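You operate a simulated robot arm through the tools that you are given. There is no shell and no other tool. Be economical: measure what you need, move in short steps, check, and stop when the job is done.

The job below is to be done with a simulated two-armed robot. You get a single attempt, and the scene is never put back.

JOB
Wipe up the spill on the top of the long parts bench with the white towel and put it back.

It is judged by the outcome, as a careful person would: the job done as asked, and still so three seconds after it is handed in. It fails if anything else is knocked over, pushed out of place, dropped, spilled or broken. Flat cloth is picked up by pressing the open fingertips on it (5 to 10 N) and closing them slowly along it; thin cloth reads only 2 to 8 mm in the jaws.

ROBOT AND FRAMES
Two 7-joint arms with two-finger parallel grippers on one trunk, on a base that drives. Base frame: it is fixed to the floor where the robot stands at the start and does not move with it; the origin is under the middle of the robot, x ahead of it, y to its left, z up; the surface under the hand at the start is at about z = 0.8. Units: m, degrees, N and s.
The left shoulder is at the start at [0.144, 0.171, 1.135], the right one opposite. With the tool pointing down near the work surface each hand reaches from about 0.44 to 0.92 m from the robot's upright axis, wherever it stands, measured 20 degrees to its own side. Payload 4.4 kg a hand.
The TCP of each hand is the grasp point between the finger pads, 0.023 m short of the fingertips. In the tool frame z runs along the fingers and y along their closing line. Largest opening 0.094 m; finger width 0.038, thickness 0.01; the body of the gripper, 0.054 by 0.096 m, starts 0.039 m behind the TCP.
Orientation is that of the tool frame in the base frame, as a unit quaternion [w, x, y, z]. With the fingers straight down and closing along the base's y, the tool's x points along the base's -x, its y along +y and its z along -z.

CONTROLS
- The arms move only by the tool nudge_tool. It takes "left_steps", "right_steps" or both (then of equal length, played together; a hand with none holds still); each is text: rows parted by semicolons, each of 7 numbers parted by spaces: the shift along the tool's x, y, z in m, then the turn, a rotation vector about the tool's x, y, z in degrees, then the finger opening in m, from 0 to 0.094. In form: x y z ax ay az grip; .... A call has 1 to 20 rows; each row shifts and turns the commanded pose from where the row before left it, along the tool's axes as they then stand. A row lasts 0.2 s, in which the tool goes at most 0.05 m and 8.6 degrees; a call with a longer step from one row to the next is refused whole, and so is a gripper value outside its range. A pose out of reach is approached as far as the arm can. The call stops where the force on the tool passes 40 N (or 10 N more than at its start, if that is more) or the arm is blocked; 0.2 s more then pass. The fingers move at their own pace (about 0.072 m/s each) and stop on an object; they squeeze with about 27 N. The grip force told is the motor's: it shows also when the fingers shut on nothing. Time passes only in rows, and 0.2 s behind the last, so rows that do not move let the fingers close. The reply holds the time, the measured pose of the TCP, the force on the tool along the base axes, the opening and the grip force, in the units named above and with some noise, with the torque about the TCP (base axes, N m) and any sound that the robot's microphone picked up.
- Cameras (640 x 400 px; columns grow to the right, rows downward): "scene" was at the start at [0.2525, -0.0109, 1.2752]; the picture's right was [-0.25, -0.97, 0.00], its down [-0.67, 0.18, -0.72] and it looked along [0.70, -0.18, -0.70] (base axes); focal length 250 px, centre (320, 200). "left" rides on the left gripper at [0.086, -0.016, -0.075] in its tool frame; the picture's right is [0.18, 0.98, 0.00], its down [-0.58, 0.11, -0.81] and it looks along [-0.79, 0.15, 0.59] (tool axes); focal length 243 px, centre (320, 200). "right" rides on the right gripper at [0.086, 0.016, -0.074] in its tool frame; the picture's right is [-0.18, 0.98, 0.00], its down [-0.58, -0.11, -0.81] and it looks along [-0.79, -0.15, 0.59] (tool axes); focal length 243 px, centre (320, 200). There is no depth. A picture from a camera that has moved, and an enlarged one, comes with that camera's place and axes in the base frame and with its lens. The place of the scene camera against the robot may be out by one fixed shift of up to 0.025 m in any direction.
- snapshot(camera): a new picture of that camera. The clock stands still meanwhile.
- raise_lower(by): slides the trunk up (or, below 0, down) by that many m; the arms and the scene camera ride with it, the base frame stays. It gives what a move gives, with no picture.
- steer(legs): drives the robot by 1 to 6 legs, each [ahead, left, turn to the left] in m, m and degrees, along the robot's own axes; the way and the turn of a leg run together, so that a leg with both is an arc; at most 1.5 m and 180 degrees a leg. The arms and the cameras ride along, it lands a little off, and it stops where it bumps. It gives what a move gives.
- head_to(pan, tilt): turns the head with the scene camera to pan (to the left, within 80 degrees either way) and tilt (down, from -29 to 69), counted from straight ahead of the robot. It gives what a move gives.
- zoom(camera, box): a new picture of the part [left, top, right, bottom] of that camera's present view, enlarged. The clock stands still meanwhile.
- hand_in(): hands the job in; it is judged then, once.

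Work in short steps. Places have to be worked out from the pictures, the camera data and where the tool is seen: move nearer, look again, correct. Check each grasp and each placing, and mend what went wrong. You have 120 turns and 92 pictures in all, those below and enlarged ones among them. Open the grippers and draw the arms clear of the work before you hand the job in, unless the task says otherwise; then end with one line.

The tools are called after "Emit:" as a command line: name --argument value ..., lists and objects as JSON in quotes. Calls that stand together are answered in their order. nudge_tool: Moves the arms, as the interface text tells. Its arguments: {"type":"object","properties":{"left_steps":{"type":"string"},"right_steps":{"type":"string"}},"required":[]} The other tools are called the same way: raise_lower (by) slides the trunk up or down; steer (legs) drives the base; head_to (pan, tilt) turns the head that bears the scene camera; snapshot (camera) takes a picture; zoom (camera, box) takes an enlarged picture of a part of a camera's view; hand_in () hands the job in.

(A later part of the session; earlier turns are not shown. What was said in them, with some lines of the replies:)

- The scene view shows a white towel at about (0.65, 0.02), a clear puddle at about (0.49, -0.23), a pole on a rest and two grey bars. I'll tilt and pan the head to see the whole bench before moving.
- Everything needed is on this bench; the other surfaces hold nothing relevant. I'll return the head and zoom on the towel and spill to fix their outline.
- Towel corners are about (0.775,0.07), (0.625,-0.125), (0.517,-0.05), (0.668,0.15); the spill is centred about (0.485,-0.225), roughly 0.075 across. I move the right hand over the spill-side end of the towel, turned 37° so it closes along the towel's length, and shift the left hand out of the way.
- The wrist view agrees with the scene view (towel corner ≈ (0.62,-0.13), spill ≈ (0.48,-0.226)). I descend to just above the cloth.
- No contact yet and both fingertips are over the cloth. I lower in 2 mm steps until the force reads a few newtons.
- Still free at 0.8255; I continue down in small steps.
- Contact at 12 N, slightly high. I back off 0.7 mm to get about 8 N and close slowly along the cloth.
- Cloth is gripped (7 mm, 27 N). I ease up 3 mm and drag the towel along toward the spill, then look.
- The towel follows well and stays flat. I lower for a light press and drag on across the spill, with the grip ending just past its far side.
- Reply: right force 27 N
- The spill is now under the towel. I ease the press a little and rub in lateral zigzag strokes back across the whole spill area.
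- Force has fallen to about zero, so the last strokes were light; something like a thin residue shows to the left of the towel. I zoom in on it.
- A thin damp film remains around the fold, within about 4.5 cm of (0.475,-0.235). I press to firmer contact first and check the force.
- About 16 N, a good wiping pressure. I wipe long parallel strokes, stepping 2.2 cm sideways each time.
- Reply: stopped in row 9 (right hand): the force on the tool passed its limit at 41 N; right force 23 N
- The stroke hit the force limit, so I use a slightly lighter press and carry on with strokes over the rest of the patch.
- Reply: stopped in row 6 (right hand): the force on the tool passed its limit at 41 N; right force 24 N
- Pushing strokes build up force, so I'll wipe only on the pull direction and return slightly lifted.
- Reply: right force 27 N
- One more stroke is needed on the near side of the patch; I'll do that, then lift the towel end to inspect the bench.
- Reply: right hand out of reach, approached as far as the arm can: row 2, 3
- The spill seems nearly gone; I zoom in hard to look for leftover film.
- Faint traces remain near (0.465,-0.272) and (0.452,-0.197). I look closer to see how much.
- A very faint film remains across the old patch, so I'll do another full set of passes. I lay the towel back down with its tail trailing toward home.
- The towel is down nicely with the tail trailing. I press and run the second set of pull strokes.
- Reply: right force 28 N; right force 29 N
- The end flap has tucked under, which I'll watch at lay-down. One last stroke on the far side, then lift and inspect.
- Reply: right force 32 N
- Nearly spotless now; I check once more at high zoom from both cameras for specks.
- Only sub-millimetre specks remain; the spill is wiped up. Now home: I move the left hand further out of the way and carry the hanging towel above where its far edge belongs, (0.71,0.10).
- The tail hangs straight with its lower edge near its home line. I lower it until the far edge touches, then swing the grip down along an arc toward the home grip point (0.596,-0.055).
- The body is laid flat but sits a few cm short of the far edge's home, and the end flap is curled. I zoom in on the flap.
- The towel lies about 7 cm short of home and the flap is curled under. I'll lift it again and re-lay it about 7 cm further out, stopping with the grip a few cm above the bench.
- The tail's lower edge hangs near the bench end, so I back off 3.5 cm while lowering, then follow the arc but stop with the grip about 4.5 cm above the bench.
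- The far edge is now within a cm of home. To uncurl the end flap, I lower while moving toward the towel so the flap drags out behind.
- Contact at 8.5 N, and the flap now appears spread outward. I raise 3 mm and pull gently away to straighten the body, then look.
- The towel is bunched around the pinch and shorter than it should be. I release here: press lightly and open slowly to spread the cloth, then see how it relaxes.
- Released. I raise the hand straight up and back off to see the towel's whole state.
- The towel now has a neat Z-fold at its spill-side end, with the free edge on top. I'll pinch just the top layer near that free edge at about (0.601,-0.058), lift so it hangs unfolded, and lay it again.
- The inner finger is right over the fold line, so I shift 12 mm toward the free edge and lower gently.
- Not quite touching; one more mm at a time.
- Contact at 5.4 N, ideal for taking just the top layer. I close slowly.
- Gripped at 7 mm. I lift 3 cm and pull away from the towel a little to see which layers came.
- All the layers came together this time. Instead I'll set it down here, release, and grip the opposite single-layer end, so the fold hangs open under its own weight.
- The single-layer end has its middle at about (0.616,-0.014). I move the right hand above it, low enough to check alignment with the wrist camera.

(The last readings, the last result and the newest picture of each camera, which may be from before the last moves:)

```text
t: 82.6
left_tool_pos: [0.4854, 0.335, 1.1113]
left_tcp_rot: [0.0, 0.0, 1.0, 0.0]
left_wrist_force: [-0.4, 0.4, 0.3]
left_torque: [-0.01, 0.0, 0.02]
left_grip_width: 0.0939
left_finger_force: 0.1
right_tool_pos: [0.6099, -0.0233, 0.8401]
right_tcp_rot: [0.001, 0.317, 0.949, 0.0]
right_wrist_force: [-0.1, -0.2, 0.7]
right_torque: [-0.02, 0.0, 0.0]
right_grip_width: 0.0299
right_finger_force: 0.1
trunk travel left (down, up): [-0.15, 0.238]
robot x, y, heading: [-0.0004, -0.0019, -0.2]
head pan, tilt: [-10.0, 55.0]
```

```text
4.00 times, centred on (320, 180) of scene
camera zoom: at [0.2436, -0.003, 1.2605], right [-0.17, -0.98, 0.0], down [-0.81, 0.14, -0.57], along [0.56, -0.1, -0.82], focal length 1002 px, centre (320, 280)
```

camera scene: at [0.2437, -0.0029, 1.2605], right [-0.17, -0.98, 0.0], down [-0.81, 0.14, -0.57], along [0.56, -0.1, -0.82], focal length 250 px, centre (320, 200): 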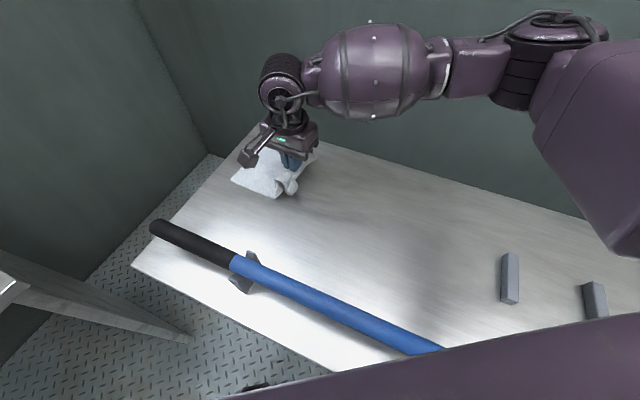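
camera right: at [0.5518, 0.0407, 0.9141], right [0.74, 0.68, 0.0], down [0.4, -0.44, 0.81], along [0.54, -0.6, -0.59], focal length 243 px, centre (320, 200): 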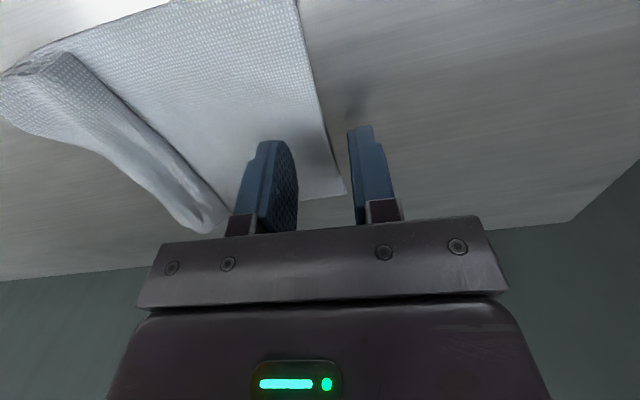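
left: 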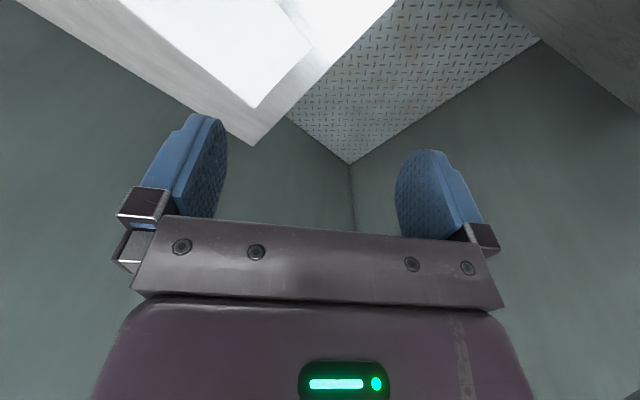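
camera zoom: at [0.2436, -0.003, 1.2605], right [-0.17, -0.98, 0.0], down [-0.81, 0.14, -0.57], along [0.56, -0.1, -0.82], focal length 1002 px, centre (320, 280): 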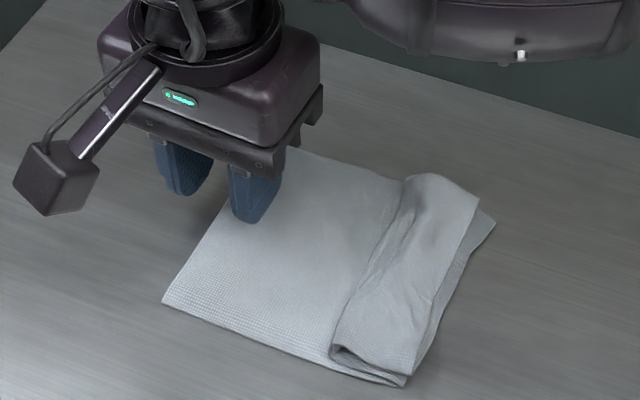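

The edge lies between the fingers. I shift 14 mm inward so both fingertips are on the cloth close to the edge, then lower to contact.

Emit:
nudge_tool --right_steps "0 -0.014 0 0 0 0 0.03;0 0 0.008 0 0 0 0.03;0 0 0.004 0 0 0 0.03;0 0 0.002 0 0 0 0.03;0 0 0.001 0 0 0 0.03;0 0 0 0 0 0 0.03"

```text
t: 84.0
left_tool_pos: [0.4859, 0.3354, 1.1117]
left_tcp_rot: [0.001, 0.0, 1.0, 0.0]
left_wrist_force: [0.2, 0.3, 0.9]
left_torque: [0.02, 0.01, 0.02]
left_grip_width: 0.0939
left_finger_force: 0.1
right_tool_pos: [0.603, -0.0371, 0.8252]
right_tcp_rot: [0.0, 0.316, 0.949, -0.001]
right_wrist_force: [-0.6, 0.5, 3.1]
right_torque: [0.03, 0.0, 0.0]
right_grip_width: 0.0299
right_finger_force: 0.1
trunk travel left (down, up): [-0.15, 0.238]
robot x, y, heading: [0.0022, -0.0004, 0.0]
head pan, tilt: [-10.0, 55.0]
```

Contact at 3 N; I add about 0.8 mm and close slowly.

Emit:
nudge_tool --right_steps "0 0 0.0008 0 0 0 0.03;0 0 0 0 0 0 0.026;0 0 0 0 0 0 0.022;0 0 0 0 0 0 0.018;0 0 0 0 0 0 0.014;0 0 0 0 0 0 0.01;0 0 0 0 0 0 0.006;0 0 0 0 0 0 0.002;0 0 0 0 0 0 0;0 0 0 0 0 0 0;0 0 0 0 0 0 0"

Emit:
snapshot --camera "right"

```text
t: 86.4
left_tool_pos: [0.4844, 0.3348, 1.112]
left_tcp_rot: [0.0, 0.0, 1.0, 0.0]
left_wrist_force: [0.1, 0.6, 0.3]
left_torque: [0.01, 0.01, 0.01]
left_grip_width: 0.094
left_finger_force: 0.0
right_tool_pos: [0.6029, -0.0356, 0.8246]
right_tcp_rot: [0.001, 0.317, 0.948, -0.001]
right_wrist_force: [0.2, -0.9, 14.2]
right_torque: [-0.01, -0.01, -0.01]
right_grip_width: 0.0055
right_finger_force: 26.6
trunk travel left (down, up): [-0.15, 0.238]
robot x, y, heading: [-0.0012, 0.0011, -0.3]
head pan, tilt: [-10.0, 55.0]
```

```text
29 pictures are left
camera right: at [0.5436, 0.0287, 0.9], right [0.74, 0.67, 0.0], down [0.4, -0.44, 0.81], along [0.55, -0.6, -0.59], focal length 243 px, centre (320, 200)
```

right: 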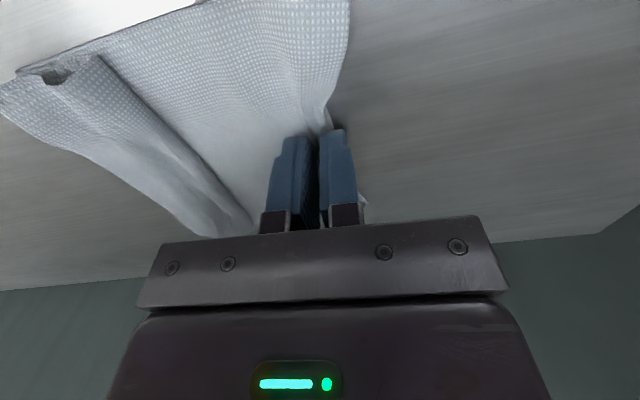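

Good grip close to the edge. I lift straight up so the towel hangs and its fold opens.

Emit:
nudge_tool --right_steps "0 0 -0.03 0 0 0 0;0 0 -0.03 0 0 0 0;0 0 -0.03 0 0 0 0;0 0 -0.03 0 0 0 0;0 0 -0.03 0 0 0 0;0 0 -0.03 0 0 0 0;0 0 -0.03 0 0 0 0;0 0 -0.03 0 0 0 0;0 0 -0.03 0 0 0 0;0 0 -0.02 0 0 0 0;0 0 0 0 0 0 0;0 0 0 0 0 0 0;0 0 0 0 0 0 0"

Emit:
snapshot --camera "scene"

Emit:
snapshot --camera "left"

```text
t: 89.2
left_tool_pos: [0.4866, 0.3353, 1.1116]
left_tcp_rot: [0.0, 0.0, 1.0, 0.0]
left_wrist_force: [-1.3, 0.2, 0.0]
left_torque: [-0.03, 0.02, 0.0]
left_grip_width: 0.0938
left_finger_force: 0.0
right_tool_pos: [0.6013, -0.0359, 1.1162]
right_tcp_rot: [0.0, 0.318, 0.948, -0.001]
right_wrist_force: [-0.2, -0.2, -0.1]
right_torque: [0.02, -0.03, 0.02]
right_grip_width: 0.0039
right_finger_force: 27.3
trunk travel left (down, up): [-0.15, 0.238]
robot x, y, heading: [0.0013, 0.0003, -0.2]
head pan, tilt: [-10.0, 55.0]
```

```text
28 pictures are left
camera scene: at [0.2438, -0.0031, 1.2604], right [-0.17, -0.98, 0.0], down [-0.81, 0.14, -0.57], along [0.56, -0.1, -0.82], focal length 250 px, centre (320, 200)
```

scene: 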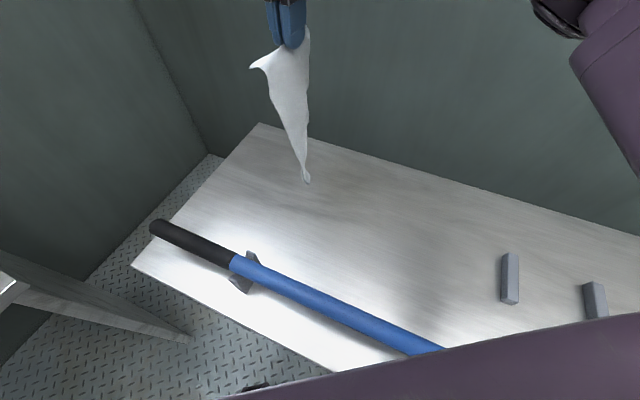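

```text
27 pictures are left
camera left: at [0.398, 0.319, 1.1857], right [-0.18, 0.98, 0.0], down [0.58, 0.11, 0.81], along [0.79, 0.15, -0.59], focal length 243 px, centre (320, 200)
```

left: 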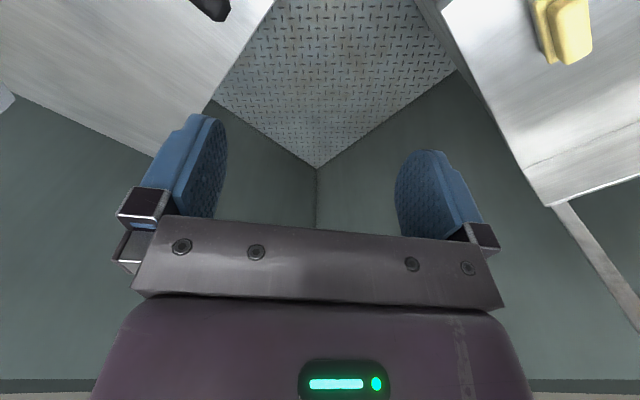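

The towel hangs freely; I zoom to see whether the lower fold has opened.

Emit:
zoom --camera "scene" --box '[230, 20, 390, 200]'

```text
2.22 times, centred on (310, 110) of scene
camera zoom: at [0.2438, -0.0031, 1.2604], right [-0.17, -0.98, 0.0], down [-0.81, 0.14, -0.57], along [0.56, -0.1, -0.82], focal length 556 px, centre (342, 400)
```

zoom: 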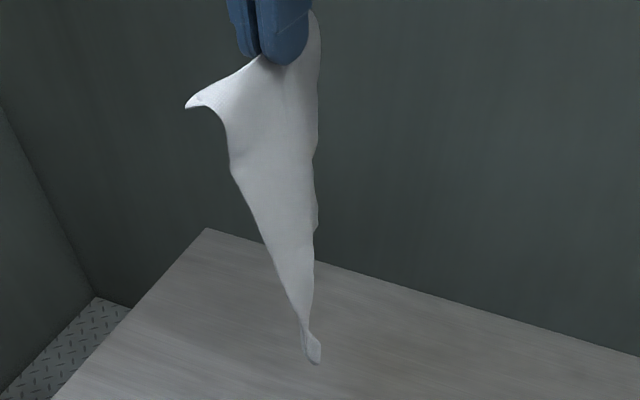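

The towel hangs full length, unfolded. I move it so its lower edge lands just beyond the home near edge, then lay it by arcing the grip toward the far end.

Emit:
nudge_tool --right_steps "0 -0.03 -0.01 0 0 0 0;0 -0.03 0 0 0 0 0;0 -0.03 0 0 0 0 0;0 0 0 0 0 0 0;0 0 0.03 0 0 0 0;0 0 0.03 0 0 0 0;0 0 0.03 0 0 0 0;0 0.0285 0.004 0 0 0 0;0 0.0285 0.004 0 0 0 0;0 0.0265 0.011 0 0 0 0;0 0.0265 0.011 0 0 0 0;0 0.023 0.017 0 0 0 0;0 0.023 0.017 0 0 0 0;0 0.017 0.023 0 0 0 0;0 0.017 0.023 0 0 0 0;0 0.011 0.0265 0 0 0 0;0 0.011 0.0265 0 0 0 0;0 0 0 0 0 0 0"

Emit:
zoom --camera "scene" --box '[200, 80, 400, 205]'

Emit:
snapshot --camera "right"

```text
t: 93.0
left_tool_pos: [0.4847, 0.3351, 1.1107]
left_tcp_rot: [-0.001, 0.0, 1.0, 0.0]
left_wrist_force: [-0.4, -0.6, -0.5]
left_torque: [0.01, 0.04, 0.01]
left_grip_width: 0.094
left_finger_force: 0.0
right_tool_pos: [0.6765, 0.0615, 0.8723]
right_tcp_rot: [0.001, 0.318, 0.948, -0.001]
right_wrist_force: [0.3, 0.3, 0.7]
right_torque: [-0.01, 0.0, 0.01]
right_grip_width: 0.0039
right_finger_force: 26.1
trunk travel left (down, up): [-0.15, 0.238]
robot x, y, heading: [-0.0013, 0.0008, -0.1]
head pan, tilt: [-10.0, 55.0]
```

```text
3.20 times, centred on (300, 142) of scene
camera zoom: at [0.2434, -0.0033, 1.2606], right [-0.17, -0.98, 0.0], down [-0.81, 0.14, -0.57], along [0.56, -0.1, -0.82], focal length 801 px, centre (384, 384)
```

zoom: 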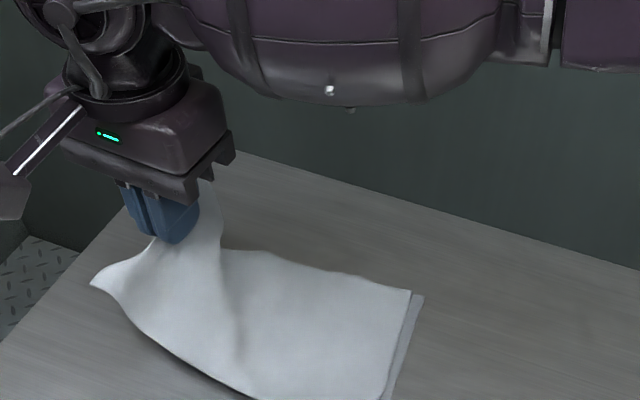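

```text
24 pictures are left
camera right: at [0.6179, 0.1255, 0.9467], right [0.74, 0.67, 0.0], down [0.4, -0.44, 0.81], along [0.54, -0.6, -0.59], focal length 243 px, centre (320, 200)
```

right: 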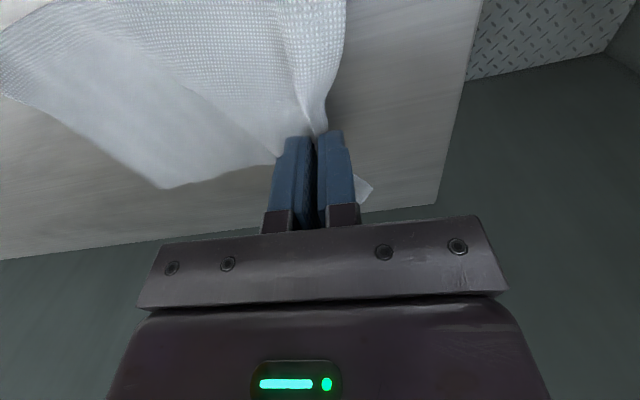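

The towel is nearly laid, with a small tuck showing at the near end. I lower the rest and pull toward the far end, which should draw out the tuck and bring the grip to its home spot.

Emit:
nudge_tool --right_steps "0 0.008 0.014 0 0 0 0;0 0.006 0.014 0 0 0 0;0 0.006 0.01 0 0 0 0;0 0.008 0.003 0 0 0 0;0 0.008 0 0 0 0 0;0 0.008 0 0 0 0 0;0 0 0 0 0 0 0"

Emit:
zoom --camera "scene" --box '[200, 100, 400, 225]'

Emit:
snapshot --camera "right"

```text
t: 94.6
left_tool_pos: [0.4856, 0.3343, 1.1116]
left_tcp_rot: [0.0, 0.0, 1.0, 0.0]
left_wrist_force: [-0.4, 0.7, 0.3]
left_torque: [0.02, 0.0, 0.01]
left_grip_width: 0.0943
left_finger_force: 0.1
right_tool_pos: [0.7038, 0.0967, 0.8301]
right_tcp_rot: [0.0, 0.318, 0.948, 0.0]
right_wrist_force: [0.3, 0.0, 1.1]
right_torque: [0.0, 0.01, 0.05]
right_grip_width: 0.0041
right_finger_force: 27.0
trunk travel left (down, up): [-0.15, 0.238]
robot x, y, heading: [-0.0011, 0.0016, -0.1]
head pan, tilt: [-10.0, 55.0]
```

```text
3.20 times, centred on (300, 162) of scene
camera zoom: at [0.2437, -0.0032, 1.2604], right [-0.17, -0.98, 0.0], down [-0.81, 0.14, -0.57], along [0.56, -0.1, -0.82], focal length 801 px, centre (384, 320)
```

zoom: 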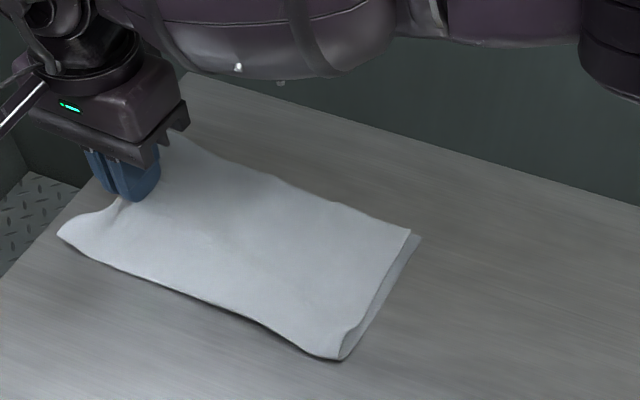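

```text
22 pictures are left
camera right: at [0.6441, 0.1613, 0.9045], right [0.74, 0.67, 0.0], down [0.4, -0.44, 0.81], along [0.54, -0.6, -0.59], focal length 243 px, centre (320, 200)
```

right: 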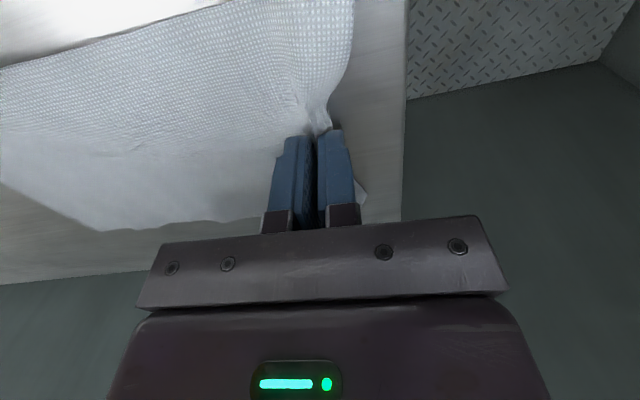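

The towel is now flat, nearly full length, and about 2–2.5 cm past home toward the far end. I release here with a light press, opening slowly to spread the pinch.

Emit:
nudge_tool --right_steps "0 0 0.003 0 0 0 0;0 0 0.001 0 0 0 0.005;0 0 0.001 0 0 0 0.01;0 0 0.0005 0 0 0 0.015;0 0 0 0 0 0 0.02;0 0 0 0 0 0 0.025;0 0 0 0 0 0 0.03;0 0 0 0 0 0 0.03;0 0 -0.01 0 0 0 0.03;0 0 -0.03 0 0 0 0.03;0 0 -0.04 0 0 0 0.03;0 0 -0.03 0 0 0 0.03"

Emit:
nudge_tool --right_steps "0 -0.04 0 0 0 0 0.03;0 -0.05 0 0 0 0 0.02;0 -0.05 0 0 0 0 0.01;0 -0.05 0 0 0 0 0;0 -0.05 0 0 0 0 0;0 -0.05 0 0 0 0 0;0 -0.05 0 0 0 0 0"

Emit:
zoom --camera "scene" --box '[200, 100, 400, 225]'

```text
t: 97.2
left_tool_pos: [0.4857, 0.3347, 1.1119]
left_tcp_rot: [0.0, -0.001, 1.0, -0.001]
left_wrist_force: [0.5, -0.9, 1.0]
left_torque: [-0.02, 0.0, 0.01]
left_grip_width: 0.0941
left_finger_force: 0.1
right_tool_pos: [0.7023, 0.0973, 0.9354]
right_tcp_rot: [-0.001, 0.316, 0.949, 0.001]
right_wrist_force: [0.0, 0.5, -1.7]
right_torque: [-0.01, 0.0, -0.03]
right_grip_width: 0.0299
right_finger_force: 0.1
trunk travel left (down, up): [-0.15, 0.238]
robot x, y, heading: [0.0037, 0.0041, -0.0]
head pan, tilt: [-10.0, 55.0]
```

```text
t: 98.8
left_tool_pos: [0.4855, 0.3345, 1.1116]
left_tcp_rot: [0.001, 0.0, 1.0, 0.0]
left_wrist_force: [0.3, 0.5, 0.2]
left_torque: [0.0, 0.0, -0.01]
left_grip_width: 0.0941
left_finger_force: 0.1
right_tool_pos: [0.498, -0.1736, 0.9349]
right_tcp_rot: [0.001, 0.317, 0.949, -0.001]
right_wrist_force: [-0.4, -0.4, -0.3]
right_torque: [0.01, -0.02, 0.0]
right_grip_width: 0.0001
right_finger_force: 27.0
trunk travel left (down, up): [-0.15, 0.238]
robot x, y, heading: [-0.0015, -0.001, -0.4]
head pan, tilt: [-10.0, 55.0]
```

```text
3.20 times, centred on (300, 162) of scene
camera zoom: at [0.2429, -0.0039, 1.2608], right [-0.17, -0.98, 0.0], down [-0.81, 0.14, -0.57], along [0.57, -0.1, -0.82], focal length 801 px, centre (384, 320)
```

zoom: 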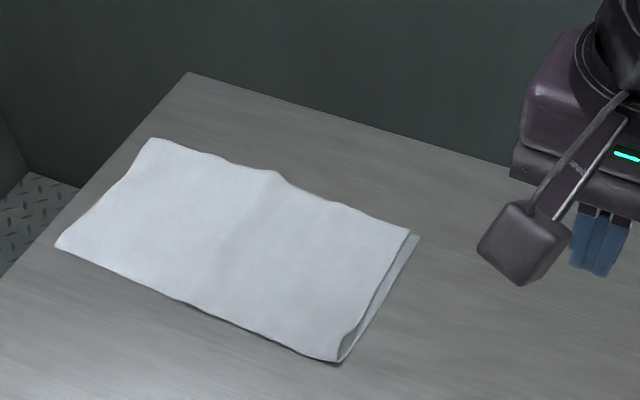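

The towel is flat and relaxed, about 2.8 cm from home. I'll nudge it back by pressing open fingertips on it near its near end and sliding it gently.

Emit:
nudge_tool --right_steps "0.001 0.038 0 0 0 0 0.02;0.001 0.038 0 0 0 0 0.05;0.001 0.038 0 0 0 0 0.05;0.001 0.038 0 0 0 0 0.05;0 0.037 0 0 0 0 0.05;0 0 0.04 0 0 0 0.05;0 0 0.04 0 0 0 0.05;0 0 0.02 0 0 0 0.05;0 0 0.006 0 0 0 0.05;0 0 0.003 0 0 0 0.05;0 0 0.002 0 0 0 0.05;0 0 0 0 0 0 0.05"

```text
t: 101.4
left_tool_pos: [0.484, 0.3352, 1.1118]
left_tcp_rot: [0.001, 0.001, 1.0, 0.0]
left_wrist_force: [0.3, -0.1, -0.2]
left_torque: [0.01, 0.01, 0.01]
left_grip_width: 0.0941
left_finger_force: 0.0
right_tool_pos: [0.6089, -0.021, 0.825]
right_tcp_rot: [0.001, 0.318, 0.948, 0.0]
right_wrist_force: [0.6, -1.1, 6.1]
right_torque: [-0.04, 0.0, 0.03]
right_grip_width: 0.0504
right_finger_force: 0.2
trunk travel left (down, up): [-0.15, 0.238]
robot x, y, heading: [-0.0046, -0.0, 0.1]
head pan, tilt: [-10.0, 55.0]
```

Contact at 6 N. I slide slowly 2.7 cm along the bench and 1 cm sideways, then lift and look.

Emit:
nudge_tool --right_steps "0 0 0.0004 0 0 0 0.05;-0.002 -0.0055 0 0 0 0 0.05;-0.002 -0.0055 0 0 0 0 0.05;-0.002 -0.0055 0 0 0 0 0.05;-0.002 -0.0055 0 0 0 0 0.05;-0.002 -0.0055 0 0 0 0 0.05;0 0 0 0 0 0 0.05"

Emit:
zoom --camera "scene" --box '[200, 100, 400, 225]'

```text
t: 103.0
left_tool_pos: [0.4854, 0.3356, 1.1116]
left_tcp_rot: [0.001, 0.0, 1.0, 0.0]
left_wrist_force: [0.2, 0.0, -0.3]
left_torque: [0.0, 0.0, 0.03]
left_grip_width: 0.094
left_finger_force: 0.1
right_tool_pos: [0.5997, -0.0493, 0.8243]
right_tcp_rot: [0.001, 0.317, 0.949, 0.001]
right_wrist_force: [1.7, 5.5, 16.8]
right_torque: [0.04, 0.04, -0.03]
right_grip_width: 0.0496
right_finger_force: 0.0
trunk travel left (down, up): [-0.15, 0.238]
robot x, y, heading: [0.0007, 0.0021, -0.2]
head pan, tilt: [-10.0, 55.0]
```

```text
3.20 times, centred on (300, 162) of scene
camera zoom: at [0.2426, -0.0026, 1.2608], right [-0.17, -0.98, 0.0], down [-0.81, 0.14, -0.57], along [0.57, -0.1, -0.82], focal length 801 px, centre (384, 320)
```

zoom: 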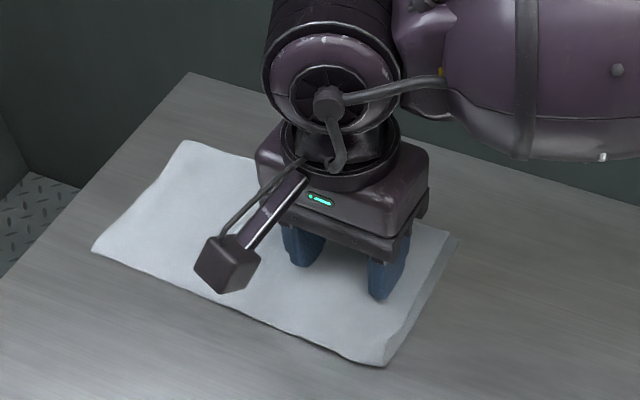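

The towel slid with the fingers and its corners are now within about 1 cm of home. I lift straight up and draw the right arm clear back toward its starting place.

Emit:
nudge_tool --right_steps "0 0 -0.003 0 0 0 0.05;0 0 -0.01 0 0 0 0.05;0 0 -0.03 0 0 0 0.05;0 0 -0.04 0 0 0 0.06;0 0 -0.04 0 0 0 0.08;0 0 -0.04 0 0 0 0.094;0 -0.045 0 0 0 0 0.094;0 -0.045 0 0 0 0 0.094;0 -0.045 0 0 0 0 0.094;0 -0.045 0 0 0 0 0.094;0 -0.045 0 0 0 0 0.094;0 -0.045 0 0 0 0 0.094"

Emit:
zoom --camera "scene" --box '[200, 100, 400, 225]'

Emit:
snapshot --camera "scene"

Emit:
zoom --camera "scene" --box '[350, 170, 480, 251]'

```text
t: 105.6
left_tool_pos: [0.4862, 0.3369, 1.1115]
left_tcp_rot: [0.0, -0.001, 1.0, 0.0]
left_wrist_force: [-0.2, 0.4, 0.0]
left_torque: [0.01, 0.01, -0.01]
left_grip_width: 0.094
left_finger_force: 0.1
right_tool_pos: [0.4529, -0.2446, 0.9871]
right_tcp_rot: [0.0, 0.316, 0.949, -0.001]
right_wrist_force: [0.0, 0.4, -0.3]
right_torque: [-0.05, 0.0, -0.02]
right_grip_width: 0.0942
right_finger_force: 0.0
right hand out of reach, approached as far as the arm can: row 12
trunk travel left (down, up): [-0.15, 0.238]
robot x, y, heading: [-0.0041, 0.002, -0.0]
head pan, tilt: [-10.0, 55.0]
```

```text
3.20 times, centred on (300, 162) of scene
camera zoom: at [0.2445, -0.0023, 1.2602], right [-0.17, -0.98, 0.0], down [-0.81, 0.14, -0.57], along [0.56, -0.1, -0.82], focal length 801 px, centre (384, 320)
```

zoom: 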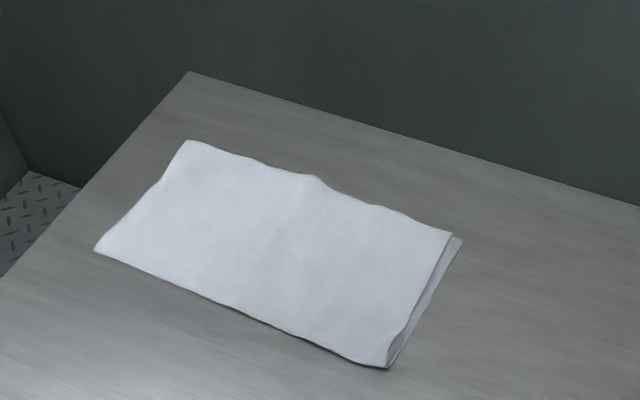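

```text
18 pictures are left
camera scene: at [0.2445, -0.0023, 1.2602], right [-0.17, -0.98, 0.0], down [-0.81, 0.14, -0.57], along [0.56, -0.1, -0.82], focal length 250 px, centre (320, 200)
```

scene: 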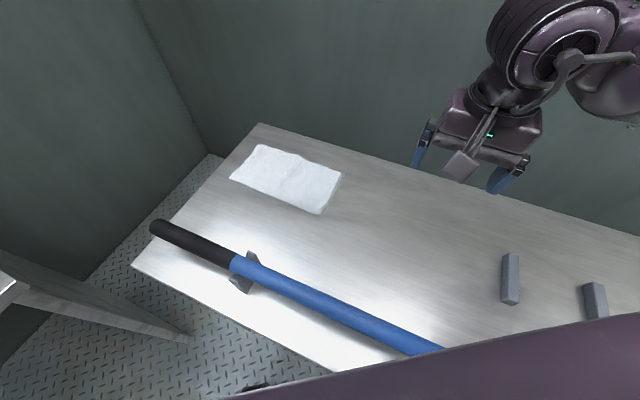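

```text
4.92 times, centred on (415, 210) of scene
camera zoom: at [0.2445, -0.0023, 1.2602], right [-0.17, -0.98, 0.0], down [-0.81, 0.14, -0.57], along [0.56, -0.1, -0.82], focal length 1233 px, centre (-148, 148)
```

zoom: 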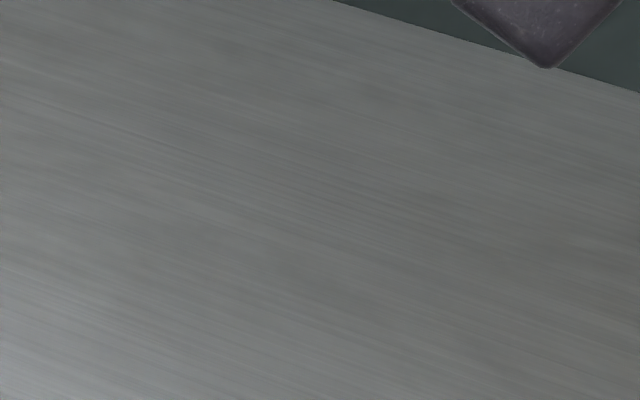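

The bench is clean, the towel is flat at home within about 1 cm, and the pole and bars haven't moved. Both grippers are open and the arms are clear, so I hand the job in.

Emit:
hand_in

```text
The job is handed in.
```

I wiped up the spill, leaving only a few specks visible at high zoom, and laid the white towel back flat within about 1 cm of where it was (one end may be slightly tucked under); nothing else was moved.
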